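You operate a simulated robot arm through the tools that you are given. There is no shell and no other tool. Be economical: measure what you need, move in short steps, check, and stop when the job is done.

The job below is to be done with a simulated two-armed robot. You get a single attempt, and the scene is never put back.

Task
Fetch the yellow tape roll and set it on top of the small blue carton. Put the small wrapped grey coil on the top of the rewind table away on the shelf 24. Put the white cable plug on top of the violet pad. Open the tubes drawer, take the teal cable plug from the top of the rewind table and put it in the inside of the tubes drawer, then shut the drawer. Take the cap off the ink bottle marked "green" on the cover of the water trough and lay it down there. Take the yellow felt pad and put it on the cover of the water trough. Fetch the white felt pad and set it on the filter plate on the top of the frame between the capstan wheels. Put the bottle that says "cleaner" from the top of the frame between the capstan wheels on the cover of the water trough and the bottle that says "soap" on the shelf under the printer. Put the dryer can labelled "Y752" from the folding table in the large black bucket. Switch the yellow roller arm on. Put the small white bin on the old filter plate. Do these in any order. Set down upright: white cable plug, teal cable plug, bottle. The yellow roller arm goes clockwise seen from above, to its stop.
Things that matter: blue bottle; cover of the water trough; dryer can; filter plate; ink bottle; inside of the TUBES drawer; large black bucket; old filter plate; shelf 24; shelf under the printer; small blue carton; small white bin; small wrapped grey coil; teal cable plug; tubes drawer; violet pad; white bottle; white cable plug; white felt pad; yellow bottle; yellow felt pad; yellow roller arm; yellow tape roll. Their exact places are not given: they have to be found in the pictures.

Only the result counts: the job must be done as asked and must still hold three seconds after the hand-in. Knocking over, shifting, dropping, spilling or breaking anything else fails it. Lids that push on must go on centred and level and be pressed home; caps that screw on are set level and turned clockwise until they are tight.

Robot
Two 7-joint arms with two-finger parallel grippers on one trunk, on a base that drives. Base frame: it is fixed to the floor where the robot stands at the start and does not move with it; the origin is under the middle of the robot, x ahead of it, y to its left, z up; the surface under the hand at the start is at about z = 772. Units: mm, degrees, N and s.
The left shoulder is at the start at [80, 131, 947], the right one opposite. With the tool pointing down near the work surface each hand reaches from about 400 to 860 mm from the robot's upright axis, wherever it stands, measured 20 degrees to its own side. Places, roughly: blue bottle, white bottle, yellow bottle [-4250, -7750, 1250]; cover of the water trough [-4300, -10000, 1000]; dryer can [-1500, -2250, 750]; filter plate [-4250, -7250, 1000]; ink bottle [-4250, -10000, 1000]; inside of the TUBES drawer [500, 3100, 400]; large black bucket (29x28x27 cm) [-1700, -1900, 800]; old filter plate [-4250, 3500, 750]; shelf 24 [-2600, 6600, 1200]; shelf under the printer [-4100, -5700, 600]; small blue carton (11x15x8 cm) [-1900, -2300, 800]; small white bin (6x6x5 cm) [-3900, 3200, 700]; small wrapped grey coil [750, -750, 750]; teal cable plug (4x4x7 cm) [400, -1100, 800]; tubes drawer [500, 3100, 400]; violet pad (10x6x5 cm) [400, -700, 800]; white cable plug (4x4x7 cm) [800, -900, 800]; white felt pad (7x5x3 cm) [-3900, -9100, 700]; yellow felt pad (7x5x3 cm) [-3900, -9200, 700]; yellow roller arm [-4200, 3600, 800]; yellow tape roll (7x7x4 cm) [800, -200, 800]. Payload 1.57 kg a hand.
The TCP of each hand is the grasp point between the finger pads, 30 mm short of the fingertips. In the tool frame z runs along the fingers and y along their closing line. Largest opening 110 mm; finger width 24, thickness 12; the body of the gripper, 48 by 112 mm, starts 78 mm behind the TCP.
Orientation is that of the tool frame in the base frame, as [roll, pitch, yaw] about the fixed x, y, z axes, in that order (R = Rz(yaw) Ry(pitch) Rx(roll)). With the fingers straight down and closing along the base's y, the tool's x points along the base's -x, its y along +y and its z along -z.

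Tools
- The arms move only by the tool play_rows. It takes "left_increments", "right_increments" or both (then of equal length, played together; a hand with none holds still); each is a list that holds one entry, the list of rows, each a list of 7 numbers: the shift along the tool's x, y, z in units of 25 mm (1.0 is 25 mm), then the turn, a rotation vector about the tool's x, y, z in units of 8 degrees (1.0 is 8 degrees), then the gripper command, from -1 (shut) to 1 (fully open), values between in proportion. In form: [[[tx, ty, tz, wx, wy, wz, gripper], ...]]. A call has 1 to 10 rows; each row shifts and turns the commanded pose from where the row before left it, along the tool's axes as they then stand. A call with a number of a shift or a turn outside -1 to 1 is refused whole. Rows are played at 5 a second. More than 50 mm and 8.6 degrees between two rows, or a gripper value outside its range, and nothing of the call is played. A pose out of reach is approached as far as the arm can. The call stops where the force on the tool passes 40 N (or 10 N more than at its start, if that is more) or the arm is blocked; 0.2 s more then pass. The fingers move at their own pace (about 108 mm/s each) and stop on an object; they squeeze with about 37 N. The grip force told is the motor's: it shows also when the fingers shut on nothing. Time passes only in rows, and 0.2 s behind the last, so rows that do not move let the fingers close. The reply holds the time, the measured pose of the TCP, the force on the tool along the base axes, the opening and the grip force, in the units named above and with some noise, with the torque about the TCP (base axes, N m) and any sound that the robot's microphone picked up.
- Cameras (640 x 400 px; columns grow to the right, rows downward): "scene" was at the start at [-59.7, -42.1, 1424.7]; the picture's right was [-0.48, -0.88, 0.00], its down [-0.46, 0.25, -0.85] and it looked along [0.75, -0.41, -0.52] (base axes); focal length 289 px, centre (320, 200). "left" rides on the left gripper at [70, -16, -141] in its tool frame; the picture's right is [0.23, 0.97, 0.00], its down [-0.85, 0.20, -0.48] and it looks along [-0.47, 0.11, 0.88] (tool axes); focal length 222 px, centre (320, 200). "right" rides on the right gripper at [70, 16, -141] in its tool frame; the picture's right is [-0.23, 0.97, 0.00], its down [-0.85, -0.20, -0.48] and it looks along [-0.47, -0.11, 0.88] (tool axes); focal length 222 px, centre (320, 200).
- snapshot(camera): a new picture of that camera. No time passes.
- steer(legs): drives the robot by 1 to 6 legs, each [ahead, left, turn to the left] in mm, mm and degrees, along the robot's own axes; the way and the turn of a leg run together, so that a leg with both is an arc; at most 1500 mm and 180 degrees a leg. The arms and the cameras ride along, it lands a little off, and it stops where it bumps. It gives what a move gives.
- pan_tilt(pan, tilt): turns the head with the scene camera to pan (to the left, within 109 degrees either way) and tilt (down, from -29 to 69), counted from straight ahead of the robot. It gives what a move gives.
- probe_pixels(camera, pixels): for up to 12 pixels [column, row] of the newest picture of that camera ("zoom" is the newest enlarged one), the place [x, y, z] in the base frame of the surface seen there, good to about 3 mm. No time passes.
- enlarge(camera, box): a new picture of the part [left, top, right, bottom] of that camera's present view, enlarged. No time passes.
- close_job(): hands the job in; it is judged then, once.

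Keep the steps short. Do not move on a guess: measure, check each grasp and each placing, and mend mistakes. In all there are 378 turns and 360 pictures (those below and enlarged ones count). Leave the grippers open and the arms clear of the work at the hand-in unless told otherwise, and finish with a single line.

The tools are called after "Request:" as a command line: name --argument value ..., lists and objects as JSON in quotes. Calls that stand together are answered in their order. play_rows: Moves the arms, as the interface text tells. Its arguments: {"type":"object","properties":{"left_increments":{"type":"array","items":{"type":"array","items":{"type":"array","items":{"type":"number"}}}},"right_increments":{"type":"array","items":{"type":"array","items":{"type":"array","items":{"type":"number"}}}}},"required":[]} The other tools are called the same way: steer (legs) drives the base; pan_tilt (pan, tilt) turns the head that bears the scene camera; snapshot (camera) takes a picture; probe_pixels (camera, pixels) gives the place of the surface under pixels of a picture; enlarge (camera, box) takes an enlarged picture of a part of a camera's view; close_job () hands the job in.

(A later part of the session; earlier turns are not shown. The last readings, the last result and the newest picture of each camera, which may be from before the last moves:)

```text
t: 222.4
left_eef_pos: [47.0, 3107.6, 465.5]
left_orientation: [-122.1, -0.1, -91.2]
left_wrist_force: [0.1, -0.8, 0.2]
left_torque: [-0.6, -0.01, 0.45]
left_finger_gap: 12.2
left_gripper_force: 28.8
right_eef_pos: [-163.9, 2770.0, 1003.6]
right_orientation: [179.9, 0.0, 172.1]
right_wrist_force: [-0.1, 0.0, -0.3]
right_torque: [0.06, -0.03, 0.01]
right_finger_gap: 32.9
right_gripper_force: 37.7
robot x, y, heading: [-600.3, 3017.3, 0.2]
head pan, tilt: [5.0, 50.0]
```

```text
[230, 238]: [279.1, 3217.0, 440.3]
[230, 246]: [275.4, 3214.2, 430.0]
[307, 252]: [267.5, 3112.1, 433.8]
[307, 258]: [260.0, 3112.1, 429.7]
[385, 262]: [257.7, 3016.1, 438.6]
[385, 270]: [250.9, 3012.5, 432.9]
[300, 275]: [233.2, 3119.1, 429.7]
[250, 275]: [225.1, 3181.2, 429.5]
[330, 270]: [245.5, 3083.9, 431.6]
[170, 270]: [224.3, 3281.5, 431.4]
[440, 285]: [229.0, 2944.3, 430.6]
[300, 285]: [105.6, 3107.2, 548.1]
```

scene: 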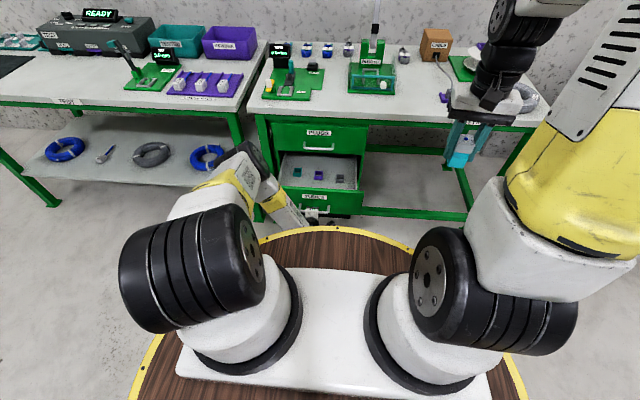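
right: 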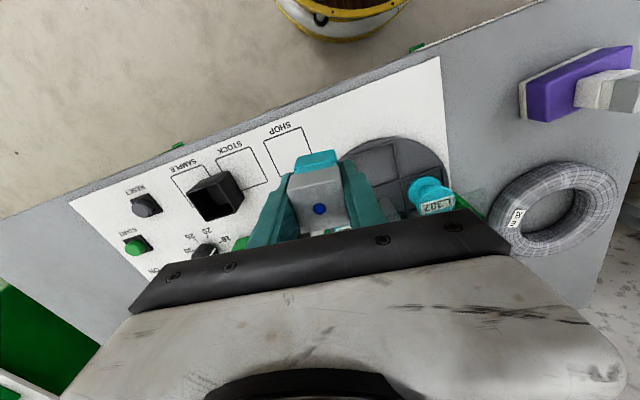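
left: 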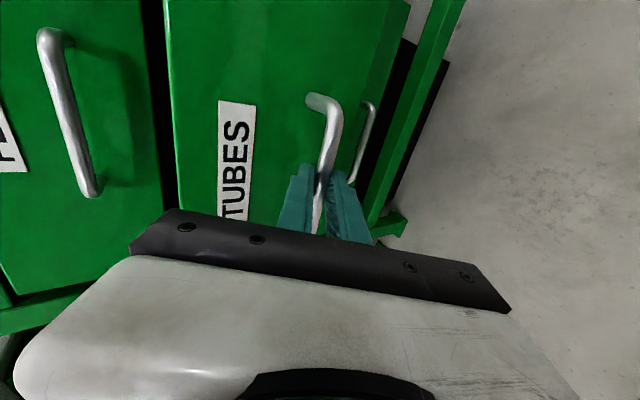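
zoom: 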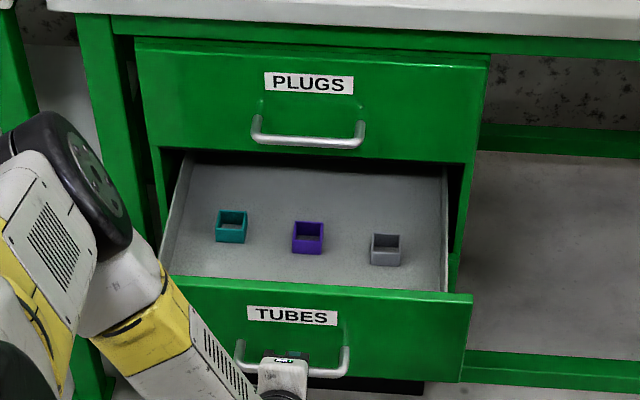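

Free drawer floor (z≈431) between the front wall x≈110 and the little sockets at x≥255. Bring the right hand with the plug to (170,3070).

Request:
play_rows --right_increments '[[[-0.826, 0.981, 0, 0, 0, 0, -1], [-0.826, 0.981, 0, 0, 0, 0, -1], [-0.826, 0.981, 0, 0, 0, 0, -1], [-0.826, 0.981, 0, 0, 0, 0, -1], [-0.826, 0.981, 0, 0, 0, 0, -1], [-0.826, 0.981, 0, 0, 0, 0, -1], [-0.826, 0.981, 0, 0, 0, 0, -1], [-0.826, 0.981, 0, 0, 0, 0, -1], [-0.826, 0.981, 0, 0, 0, 0, -1], [-0.826, 0.981, 0, 0, 0, 0, -1]]]'

Request:
play_rows --right_increments '[[[-0.826, 0.981, 0, 0, 0, 0, -1], [-0.826, 0.981, 0, 0, 0, 0, -1], [-0.826, 0.981, 0, 0, 0, 0, -1], [-0.826, 0.981, 0, 0, 0, 0, -1], [0, 0, 1, 0, 0, 0, -1], [0, 0, 1, 0, 0, 0, -1], [0, 0, 1, 0, 0, 0, -1], [0, 0, 1, 0, 0, 0, -1], [0, 0, 1, 0, 0, 0, -1], [0, 0, 1, 0, 0, 0, -1]]]'

Request:
play_rows --right_increments '[[[0, 0, 1, 0, 0, 0, -1], [0, 0, 1, 0, 0, 0, -1], [0, 0, 1, 0, 0, 0, -1], [0, 0, 1, 0, 0, 0, -1], [0, 0, 1, 0, 0, 0, -1], [0, 0, 1, 0, 0, 0, -1]]]'

Request:
snapshot --camera "right"

Request:
snapshot --camera "scene"

```text
t: 224.6
left_eef_pos: [45.0, 3108.2, 466.3]
left_orientation: [-121.9, 0.0, -91.2]
left_wrist_force: [-0.2, -1.0, -1.7]
left_torque: [-0.67, -0.02, 0.24]
left_finger_gap: 11.8
left_gripper_force: 29.4
right_eef_pos: [74.8, 2985.0, 1002.5]
right_orientation: [-179.9, 0.0, 172.1]
right_wrist_force: [-0.8, 0.4, -0.2]
right_torque: [0.02, -0.04, -0.01]
right_finger_gap: 33.0
right_gripper_force: 37.3
robot x, y, heading: [-593.6, 3015.8, 0.1]
head pan, tilt: [5.0, 50.0]
```

```text
t: 226.8
left_eef_pos: [46.6, 3108.9, 465.2]
left_orientation: [-122.1, 0.0, -91.1]
left_wrist_force: [0.0, -2.1, 1.0]
left_torque: [-0.58, 0.0, 0.42]
left_finger_gap: 11.9
left_gripper_force: 29.5
right_eef_pos: [168.8, 3069.4, 852.2]
right_orientation: [180.0, 0.0, 172.0]
right_wrist_force: [-0.8, 0.5, -0.9]
right_torque: [-0.03, -0.01, 0.0]
right_finger_gap: 33.0
right_gripper_force: 36.7
robot x, y, heading: [-596.1, 3018.7, -0.0]
head pan, tilt: [5.0, 50.0]
```

```text
t: 228.2
left_eef_pos: [47.3, 3108.9, 466.3]
left_orientation: [-122.0, -0.1, -91.1]
left_wrist_force: [0.2, -2.0, 0.9]
left_torque: [-0.63, -0.03, 0.34]
left_finger_gap: 12.1
left_gripper_force: 29.0
right_eef_pos: [170.3, 3067.1, 702.4]
right_orientation: [-180.0, 0.0, 172.0]
right_wrist_force: [0.6, -0.3, -0.3]
right_torque: [0.01, 0.02, 0.02]
right_finger_gap: 32.9
right_gripper_force: 37.0
robot x, y, heading: [-597.3, 3017.9, -0.1]
head pan, tilt: [5.0, 50.0]
```

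```text
284 pictures are left
```

right: 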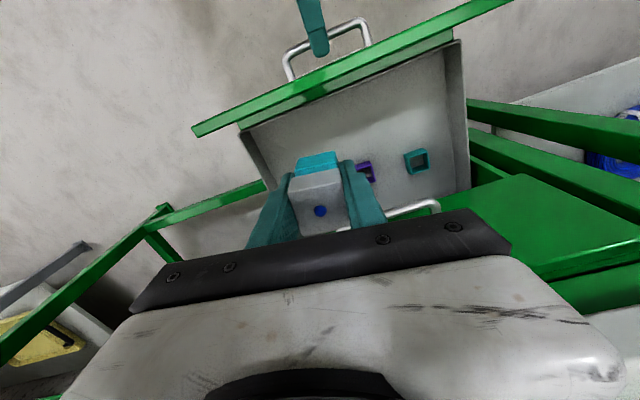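

```text
283 pictures are left
```

scene: 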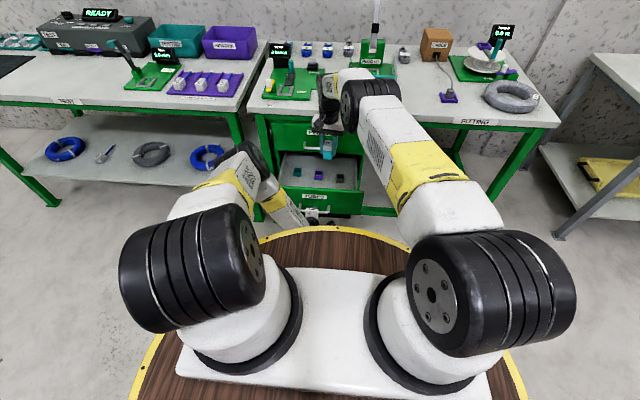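

Aligned over the free strip. Lower toward the drawer floor.

Request:
play_rows --right_increments '[[[0, 0, 1, 0, 0, 0, -1], [0, 0, 1, 0, 0, 0, -1], [0, 0, 1, 0, 0, 0, -1], [0, 0, 1, 0, 0, 0, -1], [0, 0, 1, 0, 0, 0, -1], [0, 0, 1, 0, 0, 0, -1], [0, 0, 1, 0, 0, 0, -1], [0, 0, 1, 0, 0, 0, -1]]]'

Request:
snapshot --camera "right"

```text
t: 230.0
left_eef_pos: [43.2, 3107.9, 464.7]
left_orientation: [-122.3, -0.2, -91.2]
left_wrist_force: [-23.0, 0.9, 10.0]
left_torque: [-0.5, 0.05, 0.53]
left_finger_gap: 11.8
left_gripper_force: 29.0
right_eef_pos: [122.2, 3053.5, 520.1]
right_orientation: [179.8, 0.7, 172.1]
right_wrist_force: [22.1, 1.0, 12.2]
right_torque: [-0.1, -0.2, 0.3]
right_finger_gap: 33.3
right_gripper_force: 36.7
right hand out of reach, approached as far as the arm can: row 3, 4, 5, 6, 7, 8
robot x, y, heading: [-598.4, 3019.3, 0.1]
head pan, tilt: [5.0, 50.0]
```

```text
282 pictures are left
```

right: 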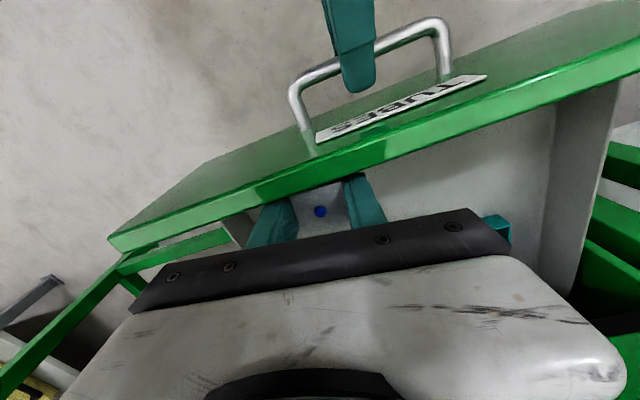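

Right hand ran out of reach and the plug touched the front wall. Raise it, release the handle with the left hand, and bring the base closer.

Request:
play_rows --right_increments '[[[0, 0, -0.5, 0, 0, 0, -1], [-0.5, 0, -1, 0, 0, 0, -1], [-0.5, 0, -1, 0, 0, 0, -1], [-0.4, 0, -1, 0, 0, 0, -1], [0, 0, -1, 0, 0, 0, -1], [0, 0, 0, 0, 0, 0, -1], [0, 0, 0, 0, 0, 0, -1], [0, 0, 0, 0, 0, 0, -1]]]' --left_increments '[[[0, 0, 0, 0, 0, 0, -1], [0, 0, 0, 0, 0, 0, -1], [0, 0, 0, 0, 0, 0, -0.3], [0, 0, 0, 0, 0, 0, -0.3], [0, 0, -1, 0, 0, 0, -0.3], [0, 0, -1, 0, 0, 0, -0.3], [0, 0, -1, 0, 0, 0, -0.3], [0, 0, -1, 0, 0, 0, -0.3]]]'

Request:
snapshot --camera "scene"

Request:
snapshot --camera "left"

Request:
snapshot --camera "right"

```text
t: 231.8
left_eef_pos: [-37.7, 3111.0, 519.1]
left_orientation: [-122.0, 0.0, -91.3]
left_wrist_force: [0.5, -0.7, 0.7]
left_torque: [-0.01, -0.01, 0.03]
left_finger_gap: 38.5
left_gripper_force: 0.1
right_eef_pos: [151.3, 3045.7, 628.8]
right_orientation: [180.0, -0.1, 172.0]
right_wrist_force: [-0.4, -1.1, -0.6]
right_torque: [-0.04, 0.0, 0.04]
right_finger_gap: 32.7
right_gripper_force: 36.7
robot x, y, heading: [-597.1, 3017.6, 0.1]
head pan, tilt: [5.0, 50.0]
```

```text
281 pictures are left
```

scene: 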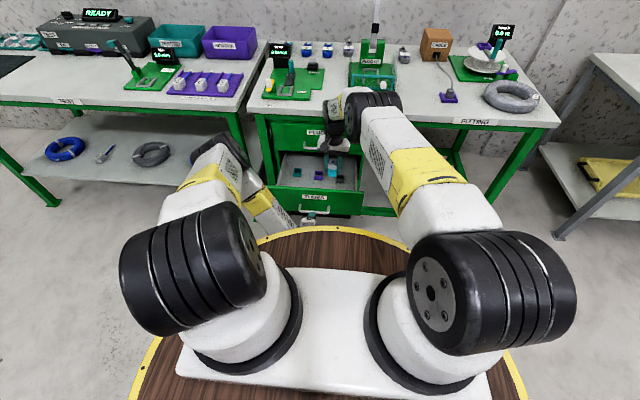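

```text
280 pictures are left
```

left: 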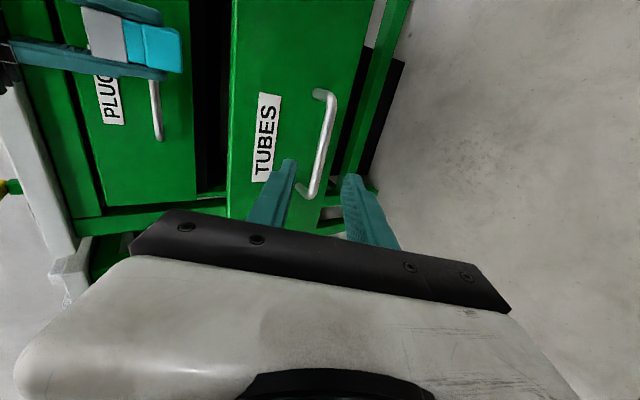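

```text
279 pictures are left
```

right: 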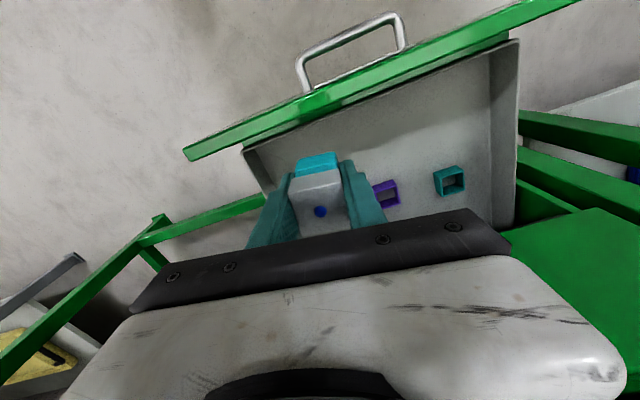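

Pull both hands back toward the robot first, then drive 115 mm ahead.

Request:
play_rows --right_increments '[[[0.7, 0.2, 0, 0, 0, 0, -1], [0.7, 0.2, 0, 0, 0, 0, -1], [0.7, 0.1, 0, 0, 0, 0, -1], [0.7, 0.1, 0, 0, 0, 0, -1], [0.7, 0.1, 0, 0, 0, 0, -1], [0.7, 0.1, 0, 0, 0, 0, -1], [0, 0, 0, 0, 0, 0, -1]]]' --left_increments '[[[0, -0.106, -0.91, 0, 0, 0, -0.3], [0, -0.106, -0.91, 0, 0, 0, -0.3], [0, -0.106, -0.91, 0, 0, 0, -0.3], [0, -0.106, -0.91, 0, 0, 0, -0.3], [0, -0.106, -0.91, 0, 0, 0, -0.3], [0, -0.106, -0.91, 0, 0, 0, -0.3], [0, -0.106, -0.91, 0, 0, 0, -0.3]]]'

Request:
steer --legs '[[115, 0, 0]]'

Request:
snapshot --camera "right"

Request:
probe_pixels --camera "right" --pixels '[[250, 60], [340, 90], [320, 130], [400, 165], [380, 90], [440, 60]]'

```text
t: 233.4
left_eef_pos: [-151.4, 3111.5, 617.6]
left_orientation: [-120.7, 0.2, -90.7]
left_wrist_force: [-1.3, -0.1, -0.2]
left_torque: [0.01, 0.01, -0.02]
left_finger_gap: 38.5
left_gripper_force: 0.0
right_eef_pos: [52.0, 3081.1, 627.4]
right_orientation: [180.0, -0.2, 172.0]
right_wrist_force: [-0.1, 0.5, -0.8]
right_torque: [0.0, 0.03, -0.01]
right_finger_gap: 32.9
right_gripper_force: 36.7
robot x, y, heading: [-601.8, 3020.4, -0.0]
head pan, tilt: [5.0, 50.0]
```

```text
t: 234.6
left_eef_pos: [-36.6, 3112.9, 618.2]
left_orientation: [-121.0, 0.1, -90.5]
left_wrist_force: [0.6, -0.5, 0.1]
left_torque: [-0.02, 0.01, 0.03]
left_finger_gap: 38.1
left_gripper_force: 0.0
right_eef_pos: [165.8, 3083.4, 627.4]
right_orientation: [180.0, -0.2, 172.3]
right_wrist_force: [0.1, -0.2, -1.0]
right_torque: [-0.01, 0.0, 0.01]
right_finger_gap: 32.9
right_gripper_force: 37.4
robot x, y, heading: [-486.6, 3014.8, 0.3]
head pan, tilt: [5.0, 50.0]
```

```text
278 pictures are left
```

right: 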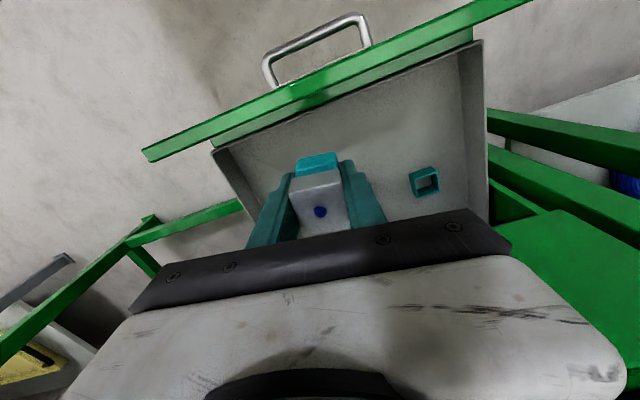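

```text
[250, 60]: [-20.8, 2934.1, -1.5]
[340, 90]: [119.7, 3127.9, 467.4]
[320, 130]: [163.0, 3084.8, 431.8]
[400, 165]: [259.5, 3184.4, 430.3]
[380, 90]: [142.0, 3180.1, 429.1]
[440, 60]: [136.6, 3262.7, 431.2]
```

Over free floor at (166,3083). Lower.

Request:
play_rows --right_increments '[[[-0.4, 0, 1, 0, 0, 0, -1], [0, 0, 1, 0, 0, 0, -1], [0, 0, 1, 0, 0, 0, -1], [0, 0, 1, 0, 0, 0, -1], [0, 0, 1, 0, 0, 0, -1], [0, 0, 0.7, 0, 0, 0, -1]]]'

```text
t: 236.0
left_eef_pos: [-38.0, 3113.1, 619.2]
left_orientation: [-120.5, -0.2, -90.3]
left_wrist_force: [0.9, -0.1, -0.9]
left_torque: [-0.01, 0.02, 0.01]
left_finger_gap: 38.6
left_gripper_force: 0.0
right_eef_pos: [175.0, 3081.9, 486.3]
right_orientation: [179.9, -0.1, 172.2]
right_wrist_force: [-0.4, -0.2, -0.6]
right_torque: [-0.02, 0.0, 0.01]
right_finger_gap: 32.9
right_gripper_force: 37.4
robot x, y, heading: [-487.7, 3018.8, 0.2]
head pan, tilt: [5.0, 50.0]
```

Request:
play_rows --right_increments '[[[0, 0, 0.3, 0, 0, 0, -1], [0, 0, 0.1, 0, 0, 0, -1], [0, 0, 0.1, 0, 0, 0, -1], [0, 0, 0.05, 0, 0, 0, -1]]]'

```text
t: 237.0
left_eef_pos: [-36.7, 3112.9, 620.3]
left_orientation: [-120.5, -0.2, -90.3]
left_wrist_force: [0.6, 0.7, -0.3]
left_torque: [-0.01, 0.01, 0.03]
left_finger_gap: 38.5
left_gripper_force: 0.1
right_eef_pos: [174.2, 3082.8, 473.2]
right_orientation: [180.0, 0.0, 172.2]
right_wrist_force: [-1.9, 0.1, 3.7]
right_torque: [-0.02, -0.03, 0.02]
right_finger_gap: 32.7
right_gripper_force: 36.7
robot x, y, heading: [-483.9, 3015.1, 0.3]
head pan, tilt: [5.0, 50.0]
```

Contact (~4 N). Open part-way and lift.

Request:
play_rows --right_increments '[[[0, 0, 0.03, 0, 0, 0, -0.3], [0, 0, 0, 0, 0, 0, 0], [0, 0, 0, 0, 0, 0, 0], [0, 0, -1, 0, 0, 0, 0], [0, 0, -1, 0, 0, 0, 0], [0, 0, -1, 0, 0, 0, 0.2], [0, 0, -1, 0, 0, 0, 1], [0, 0, -1, 0, 0, 0, 1], [0, 0, -1, 0, 0, 0, 1], [0, 0, -1, 0, 0, 0, 1]]]'

Request:
snapshot --camera "right"

```text
t: 239.2
left_eef_pos: [-36.7, 3111.9, 621.0]
left_orientation: [-120.6, -0.2, -90.4]
left_wrist_force: [-0.8, -0.1, -0.4]
left_torque: [-0.04, -0.02, 0.01]
left_finger_gap: 38.5
left_gripper_force: 0.1
right_eef_pos: [170.7, 3082.9, 646.8]
right_orientation: [-179.9, -0.2, 172.2]
right_wrist_force: [-0.4, 0.3, -0.2]
right_torque: [-0.02, 0.0, -0.05]
right_finger_gap: 110.2
right_gripper_force: 0.0
robot x, y, heading: [-483.8, 3019.1, -0.1]
head pan, tilt: [5.0, 50.0]
```

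```text
277 pictures are left
```

right: 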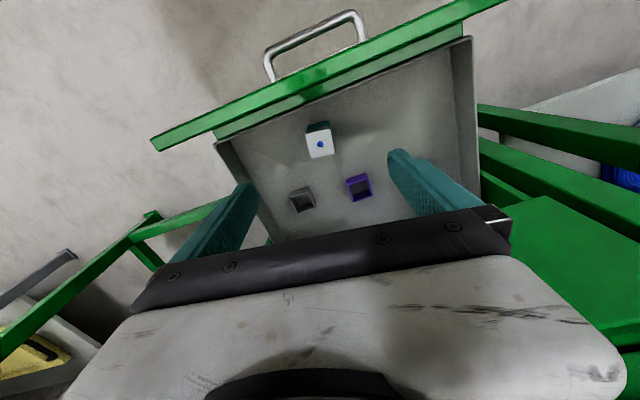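

The plug stands upright in the drawer. Raise the right hand and lower the left hand to handle height again.

Request:
play_rows --right_increments '[[[0, 0, -1, 0, 0, 0, 1], [0, 0, -1, 0, 0, 0, 1], [0, 0, -1, 0, 0, 0, 1], [0, 0, -1, 0, 0, 0, 1], [0, 0, -1, 0, 0, 0, 1], [0.5, -0.5, -1, 0, 0, 0, 1], [1, -1, -1, 0, 0, 0, 1], [1, -1, -1, 0, 0, 0, 1], [1, -1, -1, 0, 0, 0, 1], [1, -1, -1, 0, 0, 0, 1]]]' --left_increments '[[[0, 1, 0.62, 0, 0, 0, -0.27], [0, 1, 0.62, 0, 0, 0, -0.27], [0, 1, 0.62, 0, 0, 0, -0.27], [0, 1, 0.62, 0, 0, 0, -0.27], [0, 1, 0.62, 0, 0, 0, -0.27], [0, 0, 0, 0, 0, 0, -0.27], [0, 0, 0, 0, 0, 0, -0.27], [0, 0, 0, 0, 0, 0, -0.27], [0, 0, 0, 0, 0, 0, -0.27], [0, 0, 0, 0, 0, 0, -0.27]]]'

Request:
snapshot --camera "left"

```text
t: 240.0
left_eef_pos: [-35.4, 3097.2, 609.2]
left_orientation: [-120.6, -5.3, -91.1]
left_wrist_force: [0.6, -0.6, 0.1]
left_torque: [-0.01, 0.03, -0.02]
left_finger_gap: 40.3
left_gripper_force: 0.0
right_eef_pos: [172.3, 3083.6, 711.3]
right_orientation: [180.0, 0.1, 172.2]
right_wrist_force: [-0.4, 0.1, 0.3]
right_torque: [0.04, -0.02, 0.01]
right_finger_gap: 110.1
right_gripper_force: 0.0
robot x, y, heading: [-485.5, 3019.7, 0.2]
head pan, tilt: [5.0, 50.0]
stopped in row 3 (left hand): the arm was blocked; the commanded pose is now the measured one
```

```text
276 pictures are left
```

left: 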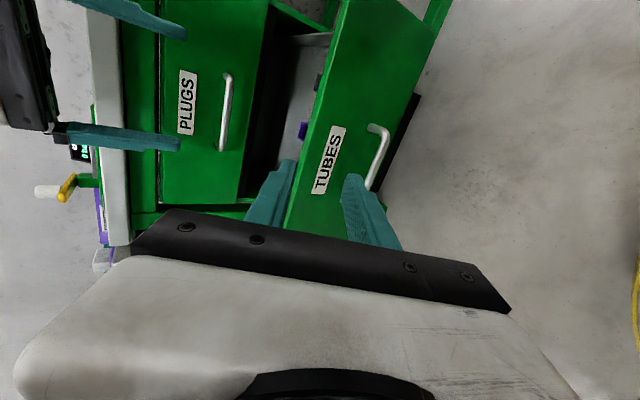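

The left arm got blocked by my own body (too folded). Raise the right hand, back the base, and extend the left further ahead before lowering.

Request:
play_rows --right_increments '[[[0, 0, -1, 0, 0, 0, 1], [0, 0, -1, 0, 0, 0, 1], [0, 0, -1, 0, 0, 0, 1], [0.5, -0.5, -1, 0, 0, 0, 1], [1, -1, -1, 0, 0, 0, 1], [1, -1, -1, 0, 0, 0, 1], [1, -1, -1, 0, 0, 0, 1], [1, -1, -1, 0, 0, 0, 1], [1, -1, -1, 0, 0, 0, 1], [1, -1, -1, 0, 0, 0, 1]]]'

Request:
steer --legs '[[-150, 0, 0]]'

Request:
play_rows --left_increments '[[[0, -0.5, 0.85, 0, 0, 0, -0.27], [0, -0.5, 0.85, 0, 0, 0, -0.27], [0, -0.5, 0.85, 0, 0, 0, -0.27], [0, -0.5, 0.85, 0, 0, 0, -0.27]]]'

```text
t: 242.2
left_eef_pos: [-35.3, 3096.3, 609.8]
left_orientation: [-120.7, -5.4, -91.1]
left_wrist_force: [0.9, -0.6, 0.1]
left_torque: [-0.01, -0.01, 0.01]
left_finger_gap: 39.9
left_gripper_force: 0.0
right_eef_pos: [-10.4, 2942.8, 961.6]
right_orientation: [180.0, 0.1, 172.2]
right_wrist_force: [0.2, -0.5, 0.2]
right_torque: [-0.01, 0.06, 0.01]
right_finger_gap: 109.9
right_gripper_force: 0.0
robot x, y, heading: [-488.1, 3018.1, 0.2]
head pan, tilt: [5.0, 50.0]
```

```text
t: 243.6
left_eef_pos: [-185.9, 3097.5, 609.2]
left_orientation: [-120.8, -5.4, -91.1]
left_wrist_force: [-0.1, 0.5, -0.1]
left_torque: [-0.02, -0.01, -0.01]
left_finger_gap: 40.3
left_gripper_force: 0.1
right_eef_pos: [-161.7, 2941.4, 961.2]
right_orientation: [-179.9, 0.0, 172.3]
right_wrist_force: [0.0, 0.1, -0.3]
right_torque: [0.02, -0.01, 0.02]
right_finger_gap: 109.8
right_gripper_force: 0.0
robot x, y, heading: [-633.7, 3017.1, 0.4]
head pan, tilt: [5.0, 50.0]
```

```text
t: 244.6
left_eef_pos: [-87.6, 3094.8, 609.1]
left_orientation: [-120.7, -5.4, -91.1]
left_wrist_force: [-0.3, 0.2, 0.2]
left_torque: [0.0, 0.0, -0.05]
left_finger_gap: 40.6
left_gripper_force: 0.1
right_eef_pos: [-161.7, 2942.4, 961.2]
right_orientation: [180.0, 0.1, 172.2]
right_wrist_force: [0.4, 0.8, -0.4]
right_torque: [-0.01, -0.02, 0.02]
right_finger_gap: 109.9
right_gripper_force: 0.0
robot x, y, heading: [-636.1, 3013.7, 0.5]
head pan, tilt: [5.0, 50.0]
```

Request:
play_rows --left_increments '[[[0, 0, 0, 0, -0.345, 0.58, -0.27], [0, 0.94, 0.56, 0, 0, 0, -0.27], [0, 0.94, 0.56, 0, 0, 0, -0.27], [0, 0.94, 0.56, 0, 0, 0, -0.27], [0, 0.94, 0.56, 0, 0, 0, -0.27], [0, 0.94, 0.56, 0, 0, 0, -0.27]]]'

Request:
snapshot --camera "left"

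```text
t: 246.0
left_eef_pos: [-87.1, 3095.2, 471.7]
left_orientation: [-120.7, 0.1, -91.1]
left_wrist_force: [-0.5, -1.0, -0.5]
left_torque: [0.03, 0.0, 0.0]
left_finger_gap: 40.1
left_gripper_force: 0.1
right_eef_pos: [-161.9, 2941.9, 960.5]
right_orientation: [180.0, 0.0, 172.1]
right_wrist_force: [-0.6, 0.4, -0.1]
right_torque: [-0.01, -0.02, -0.01]
right_finger_gap: 109.9
right_gripper_force: 0.2
robot x, y, heading: [-634.4, 3021.4, 0.2]
head pan, tilt: [5.0, 50.0]
```

```text
275 pictures are left
```

left: 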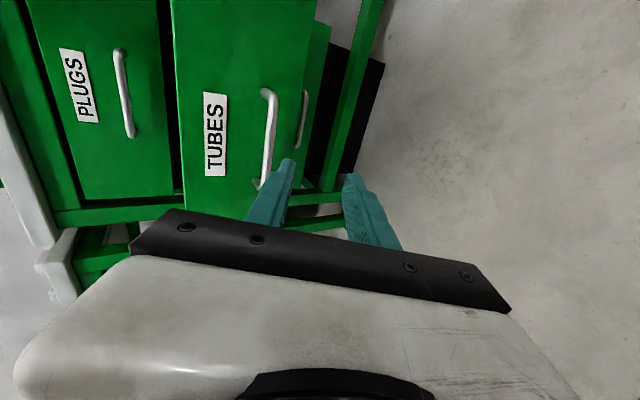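

Request:
probe_pixels --camera "left" --pixels '[[271, 110], [268, 135], [266, 155], [272, 96], [264, 180], [230, 130]]'

```text
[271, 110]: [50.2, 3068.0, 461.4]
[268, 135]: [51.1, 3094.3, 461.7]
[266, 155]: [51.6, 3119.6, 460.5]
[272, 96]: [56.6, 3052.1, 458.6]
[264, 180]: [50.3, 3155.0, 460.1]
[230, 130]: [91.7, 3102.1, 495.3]
```

Bar centre at (56,3095,460). Advance with the arm and grip it.

Request:
play_rows --left_increments '[[[0, -0.53, 0.894, 0, 0, 0, -0.27], [0, -0.53, 0.894, 0, 0, 0, -0.27], [0, -0.53, 0.894, 0, 0, 0, -0.27], [0, -0.53, 0.894, 0, 0, 0, -0.27], [0, -0.53, 0.894, 0, 0, 0, -0.27], [0, 0.13, 0.08, 0, 0, 0, -0.27], [0, 0, 0, 0, 0, 0, -1], [0, 0, 0, 0, 0, 0, -1], [0, 0, 0, 0, 0, 0, -1]]]'

Request:
snapshot --camera "left"

```text
t: 248.0
left_eef_pos: [41.8, 3092.0, 465.8]
left_orientation: [-120.8, -0.1, -91.2]
left_wrist_force: [1.3, 0.1, -9.8]
left_torque: [-0.6, 0.11, 0.38]
left_finger_gap: 11.7
left_gripper_force: 29.2
right_eef_pos: [-161.1, 2942.3, 961.4]
right_orientation: [179.9, 0.0, 172.2]
right_wrist_force: [0.2, -0.5, 0.4]
right_torque: [0.01, 0.03, 0.02]
right_finger_gap: 110.0
right_gripper_force: 0.0
robot x, y, heading: [-639.1, 3015.2, 0.2]
head pan, tilt: [5.0, 50.0]
```

```text
274 pictures are left
```

left: 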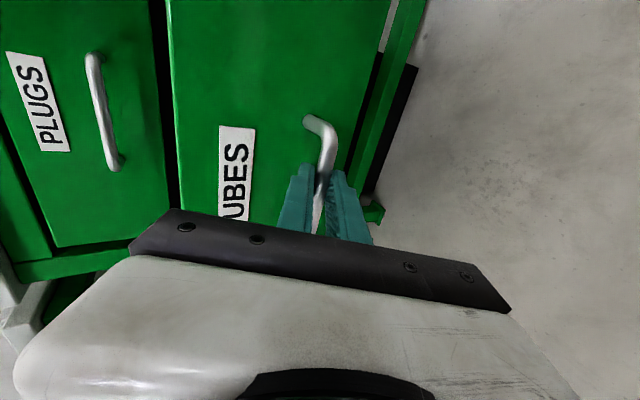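

Gripped. Push the drawer in by driving forward: need 215 mm; do 195 smoothly, then the rest gently.

Request:
steer --legs '[[198, 0, 0]]'

Request:
play_rows --left_increments '[[[0, -0.2, 0.34, 0, 0, 0, -1], [0, -0.1, 0.17, 0, 0, 0, -1], [0, -0.1, 0.17, 0, 0, 0, -1], [0, -0.1, 0.17, 0, 0, 0, -1]]]'

Request:
snapshot --camera "left"

```text
t: 249.6
left_eef_pos: [243.4, 3092.1, 466.5]
left_orientation: [-120.9, 0.1, -91.0]
left_wrist_force: [-0.8, -4.2, -16.3]
left_torque: [-0.65, 0.24, 0.29]
left_finger_gap: 11.9
left_gripper_force: 29.2
right_eef_pos: [40.3, 2942.9, 960.9]
right_orientation: [179.9, 0.0, 172.1]
right_wrist_force: [-0.8, 0.5, 0.6]
right_torque: [0.03, 0.02, 0.0]
right_finger_gap: 110.2
right_gripper_force: 0.1
robot x, y, heading: [-434.0, 3019.3, -0.0]
head pan, tilt: [5.0, 50.0]
```

```text
t: 250.6
left_eef_pos: [262.9, 3091.2, 463.3]
left_orientation: [-121.4, 0.0, -91.2]
left_wrist_force: [-35.7, 6.4, -9.9]
left_torque: [-0.53, 0.28, 0.52]
left_finger_gap: 12.1
left_gripper_force: 29.8
right_eef_pos: [39.7, 2943.1, 961.4]
right_orientation: [180.0, 0.1, 172.2]
right_wrist_force: [0.4, 0.0, -0.6]
right_torque: [-0.02, 0.04, -0.01]
right_finger_gap: 110.1
right_gripper_force: 0.0
robot x, y, heading: [-433.1, 3019.4, 0.3]
head pan, tilt: [5.0, 50.0]
```

```text
273 pictures are left
```

left: 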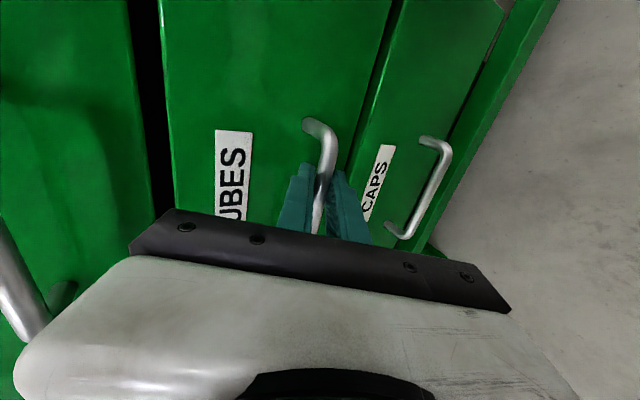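

36 N of resistance: it is shut. Open the fingers and back out, then verify.

Request:
play_rows --left_increments '[[[0, 0, 0, 0, 0, 0, -0.5], [0, 0, 0, 0, 0, 0, -0.27], [0, 0, 0, 0, 0, 0, -0.27], [0, 0.5, -0.85, 0, 0, 0, -0.27], [0, 0.5, -0.85, 0, 0, 0, -0.27], [0, 0.5, -0.85, 0, 0, 0, -0.27]]]'

Request:
steer --legs '[[-180, 0, 0]]'

Request:
snapshot --camera "left"

Request:
probe_pixels --camera "left" --pixels '[[210, 100], [60, 80], [300, 110], [230, 60], [246, 100], [150, 100]]'

```text
t: 252.0
left_eef_pos: [194.3, 3095.2, 466.0]
left_orientation: [-120.7, -0.1, -91.1]
left_wrist_force: [-0.2, 1.0, -0.1]
left_torque: [0.03, 0.02, -0.01]
left_finger_gap: 40.1
left_gripper_force: 0.0
right_eef_pos: [39.1, 2942.2, 961.2]
right_orientation: [-180.0, 0.0, 172.2]
right_wrist_force: [1.0, 0.3, 0.2]
right_torque: [-0.02, 0.01, 0.01]
right_finger_gap: 110.1
right_gripper_force: 0.1
robot x, y, heading: [-433.1, 3018.8, 0.1]
head pan, tilt: [5.0, 50.0]
```

```text
t: 253.5
left_eef_pos: [14.1, 3092.1, 466.2]
left_orientation: [-120.8, 0.1, -91.2]
left_wrist_force: [-0.6, 0.1, -0.6]
left_torque: [0.0, -0.01, -0.02]
left_finger_gap: 40.2
left_gripper_force: 0.0
right_eef_pos: [-139.5, 2942.3, 960.3]
right_orientation: [180.0, -0.1, 172.2]
right_wrist_force: [0.2, 0.2, 0.0]
right_torque: [-0.01, -0.01, 0.0]
right_finger_gap: 110.0
right_gripper_force: 0.0
robot x, y, heading: [-611.6, 3016.5, -0.1]
head pan, tilt: [5.0, 50.0]
```

```text
272 pictures are left
```

left: 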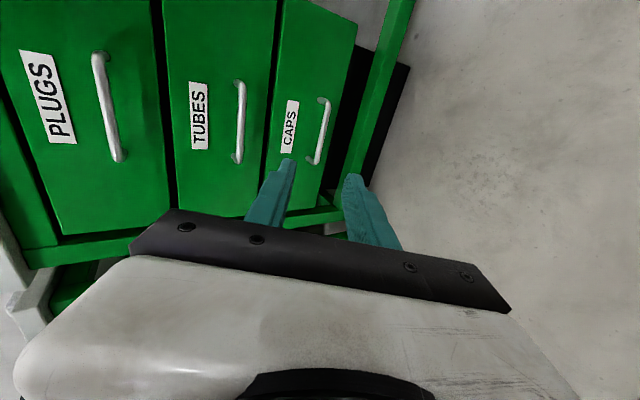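

```text
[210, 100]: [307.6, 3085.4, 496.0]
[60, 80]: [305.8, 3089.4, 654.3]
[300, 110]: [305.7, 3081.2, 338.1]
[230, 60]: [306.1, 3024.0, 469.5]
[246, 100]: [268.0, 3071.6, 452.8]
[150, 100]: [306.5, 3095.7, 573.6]
```

Drawer shut flush (x≈306). Now the left hand: raise it and turn it to a 45° forward tilt with sideways-closing fingers for regripping the coil.

Request:
play_rows --left_increments '[[[0, 0, 0, -0.89, 0, 0, 0.4], [0, 0, 0, -0.89, 0, 0, 0.4], [0, -0.98, -0.98, 0, 0, 0, 0.4], [0, -0.98, -0.98, 0, 0, 0, 0.4], [0, -0.98, -0.98, 0, 0, 0, 0.4], [0, -0.98, -0.98, 0, 0, 0, 0.4], [0, -0.98, -0.98, 0, 0, 0, 0.4], [0, -0.98, -0.98, 0, 0, 0, 0.4], [0, -0.98, -0.98, 0, 0, 0, 0.4], [0, -0.98, -0.98, 0, 0, 0, 0.4]]]'

Request:
play_rows --left_increments '[[[0, -0.98, -0.98, 0, 0, 0, 0.4], [0, -0.98, -0.98, 0, 0, 0, 0.4], [0, -0.98, -0.98, 0, 0, 0, 0.4], [0, -0.98, -0.98, 0, 0, 0, 0.4], [0, 0, 0, 0, 0, 1, 0.4], [0, 0, 0, 0, 0, 1, 0.4], [0, 0, 0, 0, 0, 1, 0.4], [0, 0, 0, 0, 0, 1, 0.4], [0, 0, 0, 0, 0, 1, 0.4], [0, 0, 0, 0, 0, 1, 0.4]]]'

Request:
play_rows --left_increments '[[[0, 0, 0, 0, 0, 1, 0.4], [0, 0, 0, 0, 0, 1, 0.4], [0, 0, 0, 0, 0, 1, 0.4], [0, 0, 0, 0, 0, 1, 0.4], [0, 0, 0, 0, 0, 1, 0.4], [0, 0, 0, 0, 0, 0.25, 0.4]]]'

Request:
steer --legs '[[0, -660, 0]]'

Request:
snapshot --camera "left"

Request:
pan_tilt --pan 5 --tilt 35

Request:
snapshot --camera "scene"

```text
t: 255.7
left_eef_pos: [14.7, 3092.8, 744.2]
left_orientation: [-135.0, -0.1, -91.2]
left_wrist_force: [0.0, 0.4, -0.8]
left_torque: [-0.03, 0.0, -0.03]
left_finger_gap: 77.1
left_gripper_force: 0.1
right_eef_pos: [-140.0, 2942.7, 960.7]
right_orientation: [-180.0, 0.0, 172.1]
right_wrist_force: [0.5, 0.3, -0.4]
right_torque: [-0.01, 0.02, 0.0]
right_finger_gap: 109.8
right_gripper_force: 0.1
robot x, y, heading: [-612.5, 3016.6, 0.2]
head pan, tilt: [5.0, 50.0]
```

```text
t: 257.9
left_eef_pos: [15.8, 3093.6, 882.2]
left_orientation: [-146.4, 31.7, -129.7]
left_wrist_force: [-0.3, 1.0, -0.7]
left_torque: [-0.01, -0.02, 0.02]
left_finger_gap: 77.0
left_gripper_force: 0.1
right_eef_pos: [-137.6, 2942.5, 962.0]
right_orientation: [-180.0, 0.1, 172.2]
right_wrist_force: [-0.2, 0.3, -0.2]
right_torque: [0.02, -0.02, -0.01]
right_finger_gap: 110.0
right_gripper_force: 0.1
robot x, y, heading: [-614.5, 3020.0, 0.1]
head pan, tilt: [5.0, 50.0]
```

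```text
t: 259.3
left_eef_pos: [15.3, 3093.3, 882.1]
left_orientation: [179.9, 45.0, 178.5]
left_wrist_force: [0.7, -0.5, 0.1]
left_torque: [0.01, -0.01, 0.01]
left_finger_gap: 76.9
left_gripper_force: 0.0
right_eef_pos: [-139.6, 2942.3, 961.0]
right_orientation: [180.0, 0.1, 172.2]
right_wrist_force: [0.4, 0.9, -0.3]
right_torque: [0.01, -0.02, -0.03]
right_finger_gap: 109.8
right_gripper_force: 0.2
robot x, y, heading: [-616.4, 3013.9, 0.3]
head pan, tilt: [5.0, 50.0]
```

```text
t: 262.9
left_eef_pos: [14.6, 2433.9, 881.8]
left_orientation: [180.0, 45.1, 178.3]
left_wrist_force: [0.1, 0.6, 0.1]
left_torque: [0.01, -0.02, -0.02]
left_finger_gap: 77.0
left_gripper_force: 0.0
right_eef_pos: [-141.6, 2281.9, 960.8]
right_orientation: [180.0, -0.1, 171.6]
right_wrist_force: [0.0, -0.8, -0.3]
right_torque: [0.03, -0.02, -0.01]
right_finger_gap: 109.9
right_gripper_force: 0.1
robot x, y, heading: [-614.0, 2361.4, 0.1]
head pan, tilt: [5.0, 50.0]
```

```text
271 pictures are left
```

left: 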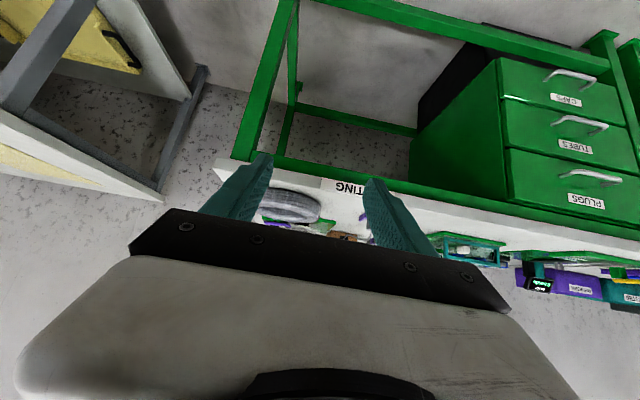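

```text
t: 263.7
left_eef_pos: [13.1, 2432.3, 881.8]
left_orientation: [180.0, 45.0, 178.4]
left_wrist_force: [-0.8, -0.8, 0.2]
left_torque: [-0.02, 0.02, 0.0]
left_finger_gap: 77.3
left_gripper_force: 0.0
right_eef_pos: [-141.0, 2282.4, 962.0]
right_orientation: [179.9, 0.1, 171.7]
right_wrist_force: [-0.6, 0.0, 0.4]
right_torque: [-0.02, -0.03, 0.02]
right_finger_gap: 110.0
right_gripper_force: 0.1
robot x, y, heading: [-618.9, 2359.2, -0.4]
head pan, tilt: [5.0, 35.0]
```

```text
270 pictures are left
```

scene: 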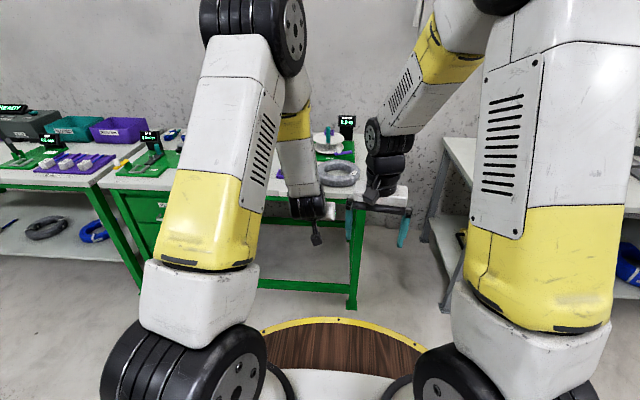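

Measure the coil from the scene camera.

Request:
enlarge --camera "scene" --box '[290, 140, 386, 200]'

```text
6.67 times, centred on (338, 170) of scene
```

zoom: 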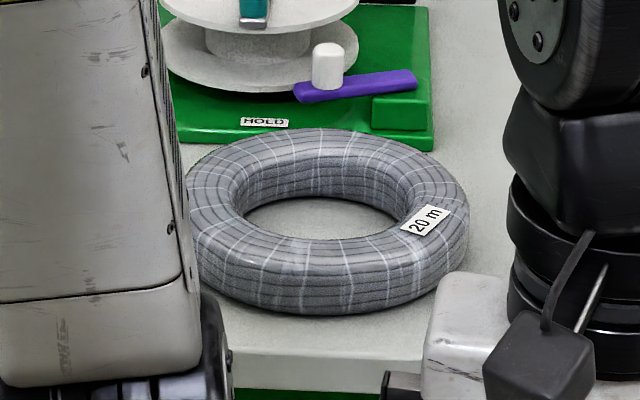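

Request:
probe_pixels --camera "zoom" --pixels '[[330, 310], [328, 255], [328, 225], [328, 165], [328, 140], [190, 200], [465, 215], [245, 200], [410, 210], [330, 345], [330, 355], [215, 200]]'

```text
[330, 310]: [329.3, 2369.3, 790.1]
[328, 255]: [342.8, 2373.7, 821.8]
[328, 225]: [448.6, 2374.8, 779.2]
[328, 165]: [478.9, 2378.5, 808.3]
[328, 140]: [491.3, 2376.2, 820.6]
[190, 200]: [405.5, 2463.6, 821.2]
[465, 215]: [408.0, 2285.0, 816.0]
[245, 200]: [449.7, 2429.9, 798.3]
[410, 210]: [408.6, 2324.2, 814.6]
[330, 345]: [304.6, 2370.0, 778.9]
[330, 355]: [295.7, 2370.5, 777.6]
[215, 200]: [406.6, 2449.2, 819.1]
```

Coil centre ≈(415,2375), grip point on its left side (415,2444). Drive ahead 300 and check.

Request:
steer --legs '[[300, 14, 0]]'

Request:
snapshot --camera "left"

Request:
snapshot --camera "scene"

```text
t: 265.7
left_eef_pos: [313.8, 2442.5, 881.1]
left_orientation: [179.9, 45.0, 178.2]
left_wrist_force: [0.9, 0.1, -0.3]
left_torque: [0.01, -0.01, -0.01]
left_finger_gap: 76.9
left_gripper_force: 0.1
right_eef_pos: [157.7, 2291.4, 961.7]
right_orientation: [179.9, 0.0, 171.4]
right_wrist_force: [-0.5, 1.0, 0.3]
right_torque: [0.01, 0.03, 0.02]
right_finger_gap: 109.6
right_gripper_force: 0.0
robot x, y, heading: [-317.3, 2372.1, -0.4]
head pan, tilt: [5.0, 35.0]
```

```text
268 pictures are left
```

left: 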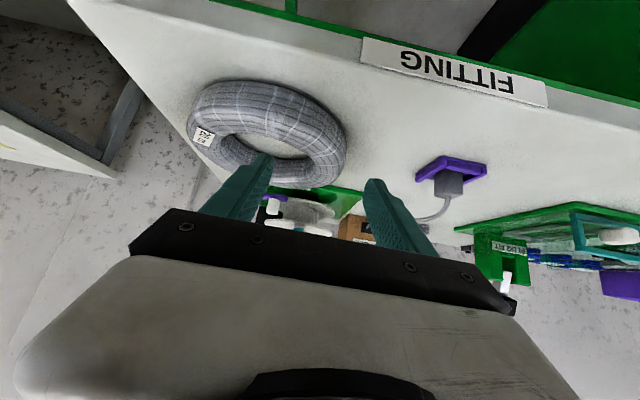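

```text
267 pictures are left
```

scene: 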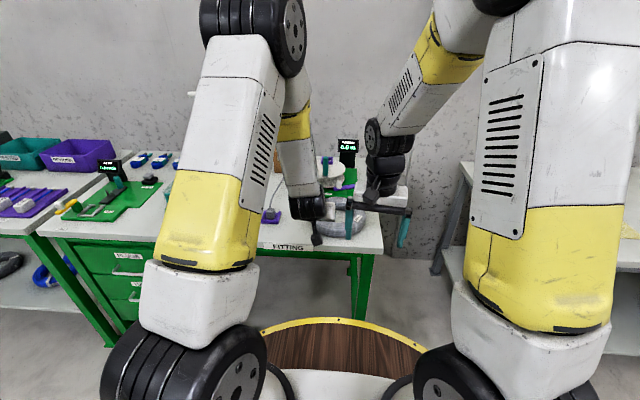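

Request:
probe_pixels --camera "left" --pixels '[[343, 150], [338, 125], [330, 172], [308, 150], [290, 150], [192, 115], [285, 100], [325, 145]]'

```text
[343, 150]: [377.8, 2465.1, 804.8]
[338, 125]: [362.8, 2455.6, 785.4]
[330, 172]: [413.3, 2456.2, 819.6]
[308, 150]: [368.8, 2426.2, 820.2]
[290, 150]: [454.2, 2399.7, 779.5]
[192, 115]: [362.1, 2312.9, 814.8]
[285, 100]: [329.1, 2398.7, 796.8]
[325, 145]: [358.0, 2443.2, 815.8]
```

Centre ≈(416,2381). Align to the hover point and approach along the tool axis.

Request:
play_rows --left_increments '[[[-0.9, 0.4, 0.9, 0, 0, 0, 0.4], [0, 0, 1, 0, 0, 0, 0.4], [0, 0, 1, 0, 0, 0, 0.4], [0, 0, 0.6, 0, 0, 0, 0.4]]]'

Request:
snapshot --camera "left"

Request:
enlarge --camera "scene" --box '[260, 160, 420, 270]'

```text
t: 266.7
left_eef_pos: [393.9, 2450.4, 836.3]
left_orientation: [179.9, 44.9, 178.0]
left_wrist_force: [0.2, 0.8, -1.0]
left_torque: [-0.01, 0.01, 0.02]
left_finger_gap: 77.1
left_gripper_force: 0.1
right_eef_pos: [157.6, 2292.2, 961.1]
right_orientation: [-180.0, 0.0, 171.4]
right_wrist_force: [-0.4, -0.1, -0.2]
right_torque: [-0.03, -0.01, 0.01]
right_finger_gap: 110.0
right_gripper_force: 0.1
robot x, y, heading: [-316.5, 2372.4, -0.6]
head pan, tilt: [5.0, 35.0]
```

```text
266 pictures are left
```

left: 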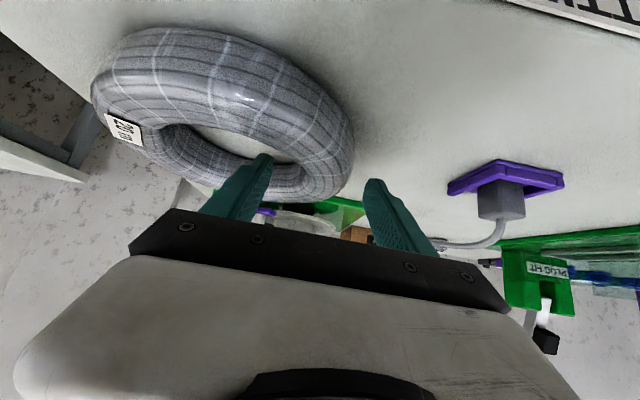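

```text
3.64 times, centred on (340, 215) of scene
```

zoom: 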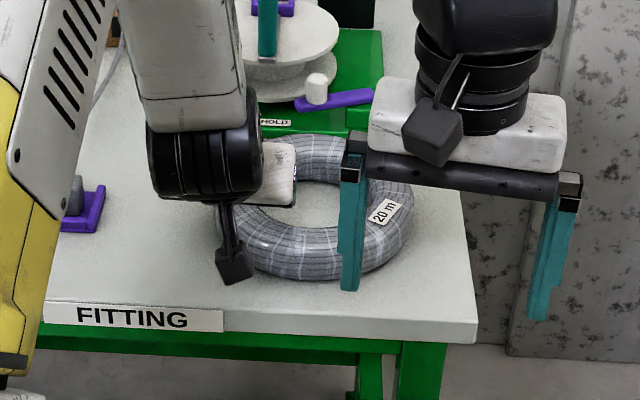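

Inner finger is over the hole. Continue along the tool axis to z≈812 and close.

Request:
play_rows --left_increments '[[[0, 0, 0.7, 0, 0, 0, 0.4], [0, 0, 0.63, 0, 0, 0, 0.4], [0, 0, 0, 0, 0, 0, -1], [0, 0, 0, 0, 0, 0, -1], [0, 0, 0, 0, 0, 0, -1], [0, 0, 0, 0, 0, 0, -1]]]'

Request:
snapshot --camera "left"

```text
t: 268.1
left_eef_pos: [416.7, 2449.3, 812.3]
left_orientation: [-180.0, 45.0, 178.1]
left_wrist_force: [2.2, 0.6, 0.5]
left_torque: [-0.04, -0.18, 0.23]
left_finger_gap: 43.5
left_gripper_force: 36.8
right_eef_pos: [157.6, 2291.6, 962.2]
right_orientation: [-180.0, -0.1, 171.4]
right_wrist_force: [-0.4, -0.3, 0.3]
right_torque: [-0.02, 0.01, -0.01]
right_finger_gap: 109.9
right_gripper_force: 0.1
robot x, y, heading: [-315.2, 2371.1, -0.5]
head pan, tilt: [5.0, 35.0]
```

```text
264 pictures are left
```

left: 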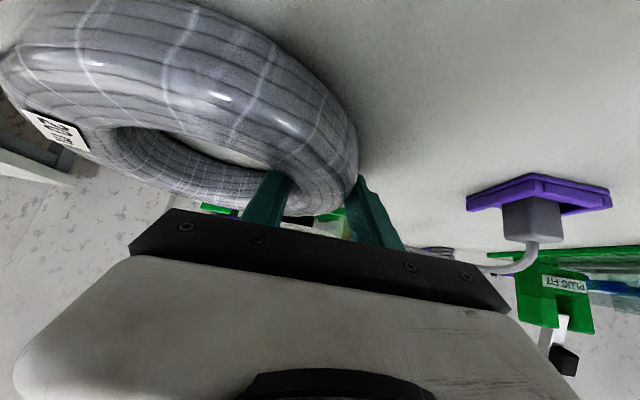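

Gripped (43.5). Lift gently and check it stays level.

Request:
play_rows --left_increments '[[[-0.3, 0, -0.3, 0, 0, 0, -1], [-0.7, 0, -0.7, 0, 0, 0, -1], [-0.98, 0, -0.98, 0, 0, 0, -1], [-0.98, 0, -0.98, 0, 0, 0, -1], [-0.98, 0, -0.98, 0, 0, 0, -1]]]'

Request:
snapshot --camera "left"

Request:
snapshot --camera "scene"

```text
t: 269.3
left_eef_pos: [415.5, 2449.9, 951.0]
left_orientation: [180.0, 44.8, 178.0]
left_wrist_force: [0.6, -0.4, -6.8]
left_torque: [0.41, -0.01, 0.01]
left_finger_gap: 42.8
left_gripper_force: 36.9
right_eef_pos: [158.6, 2292.1, 961.6]
right_orientation: [179.9, 0.0, 171.4]
right_wrist_force: [-0.1, -0.9, -0.4]
right_torque: [-0.03, 0.0, -0.01]
right_finger_gap: 110.0
right_gripper_force: 0.1
robot x, y, heading: [-314.1, 2374.3, -0.6]
head pan, tilt: [5.0, 35.0]
```

```text
263 pictures are left
```

left: 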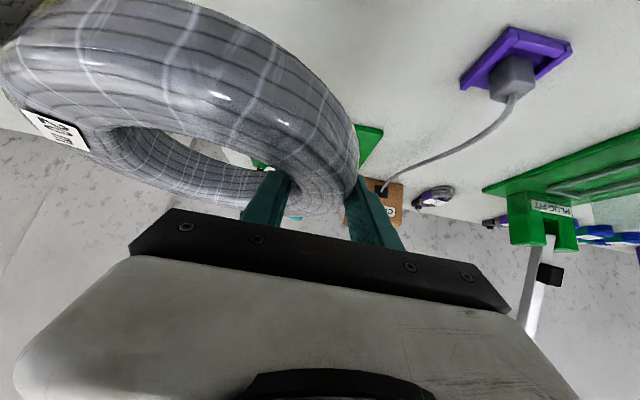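

```text
262 pictures are left
```

scene: 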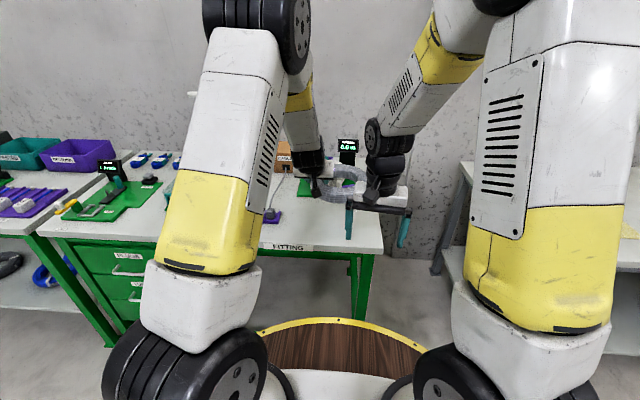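

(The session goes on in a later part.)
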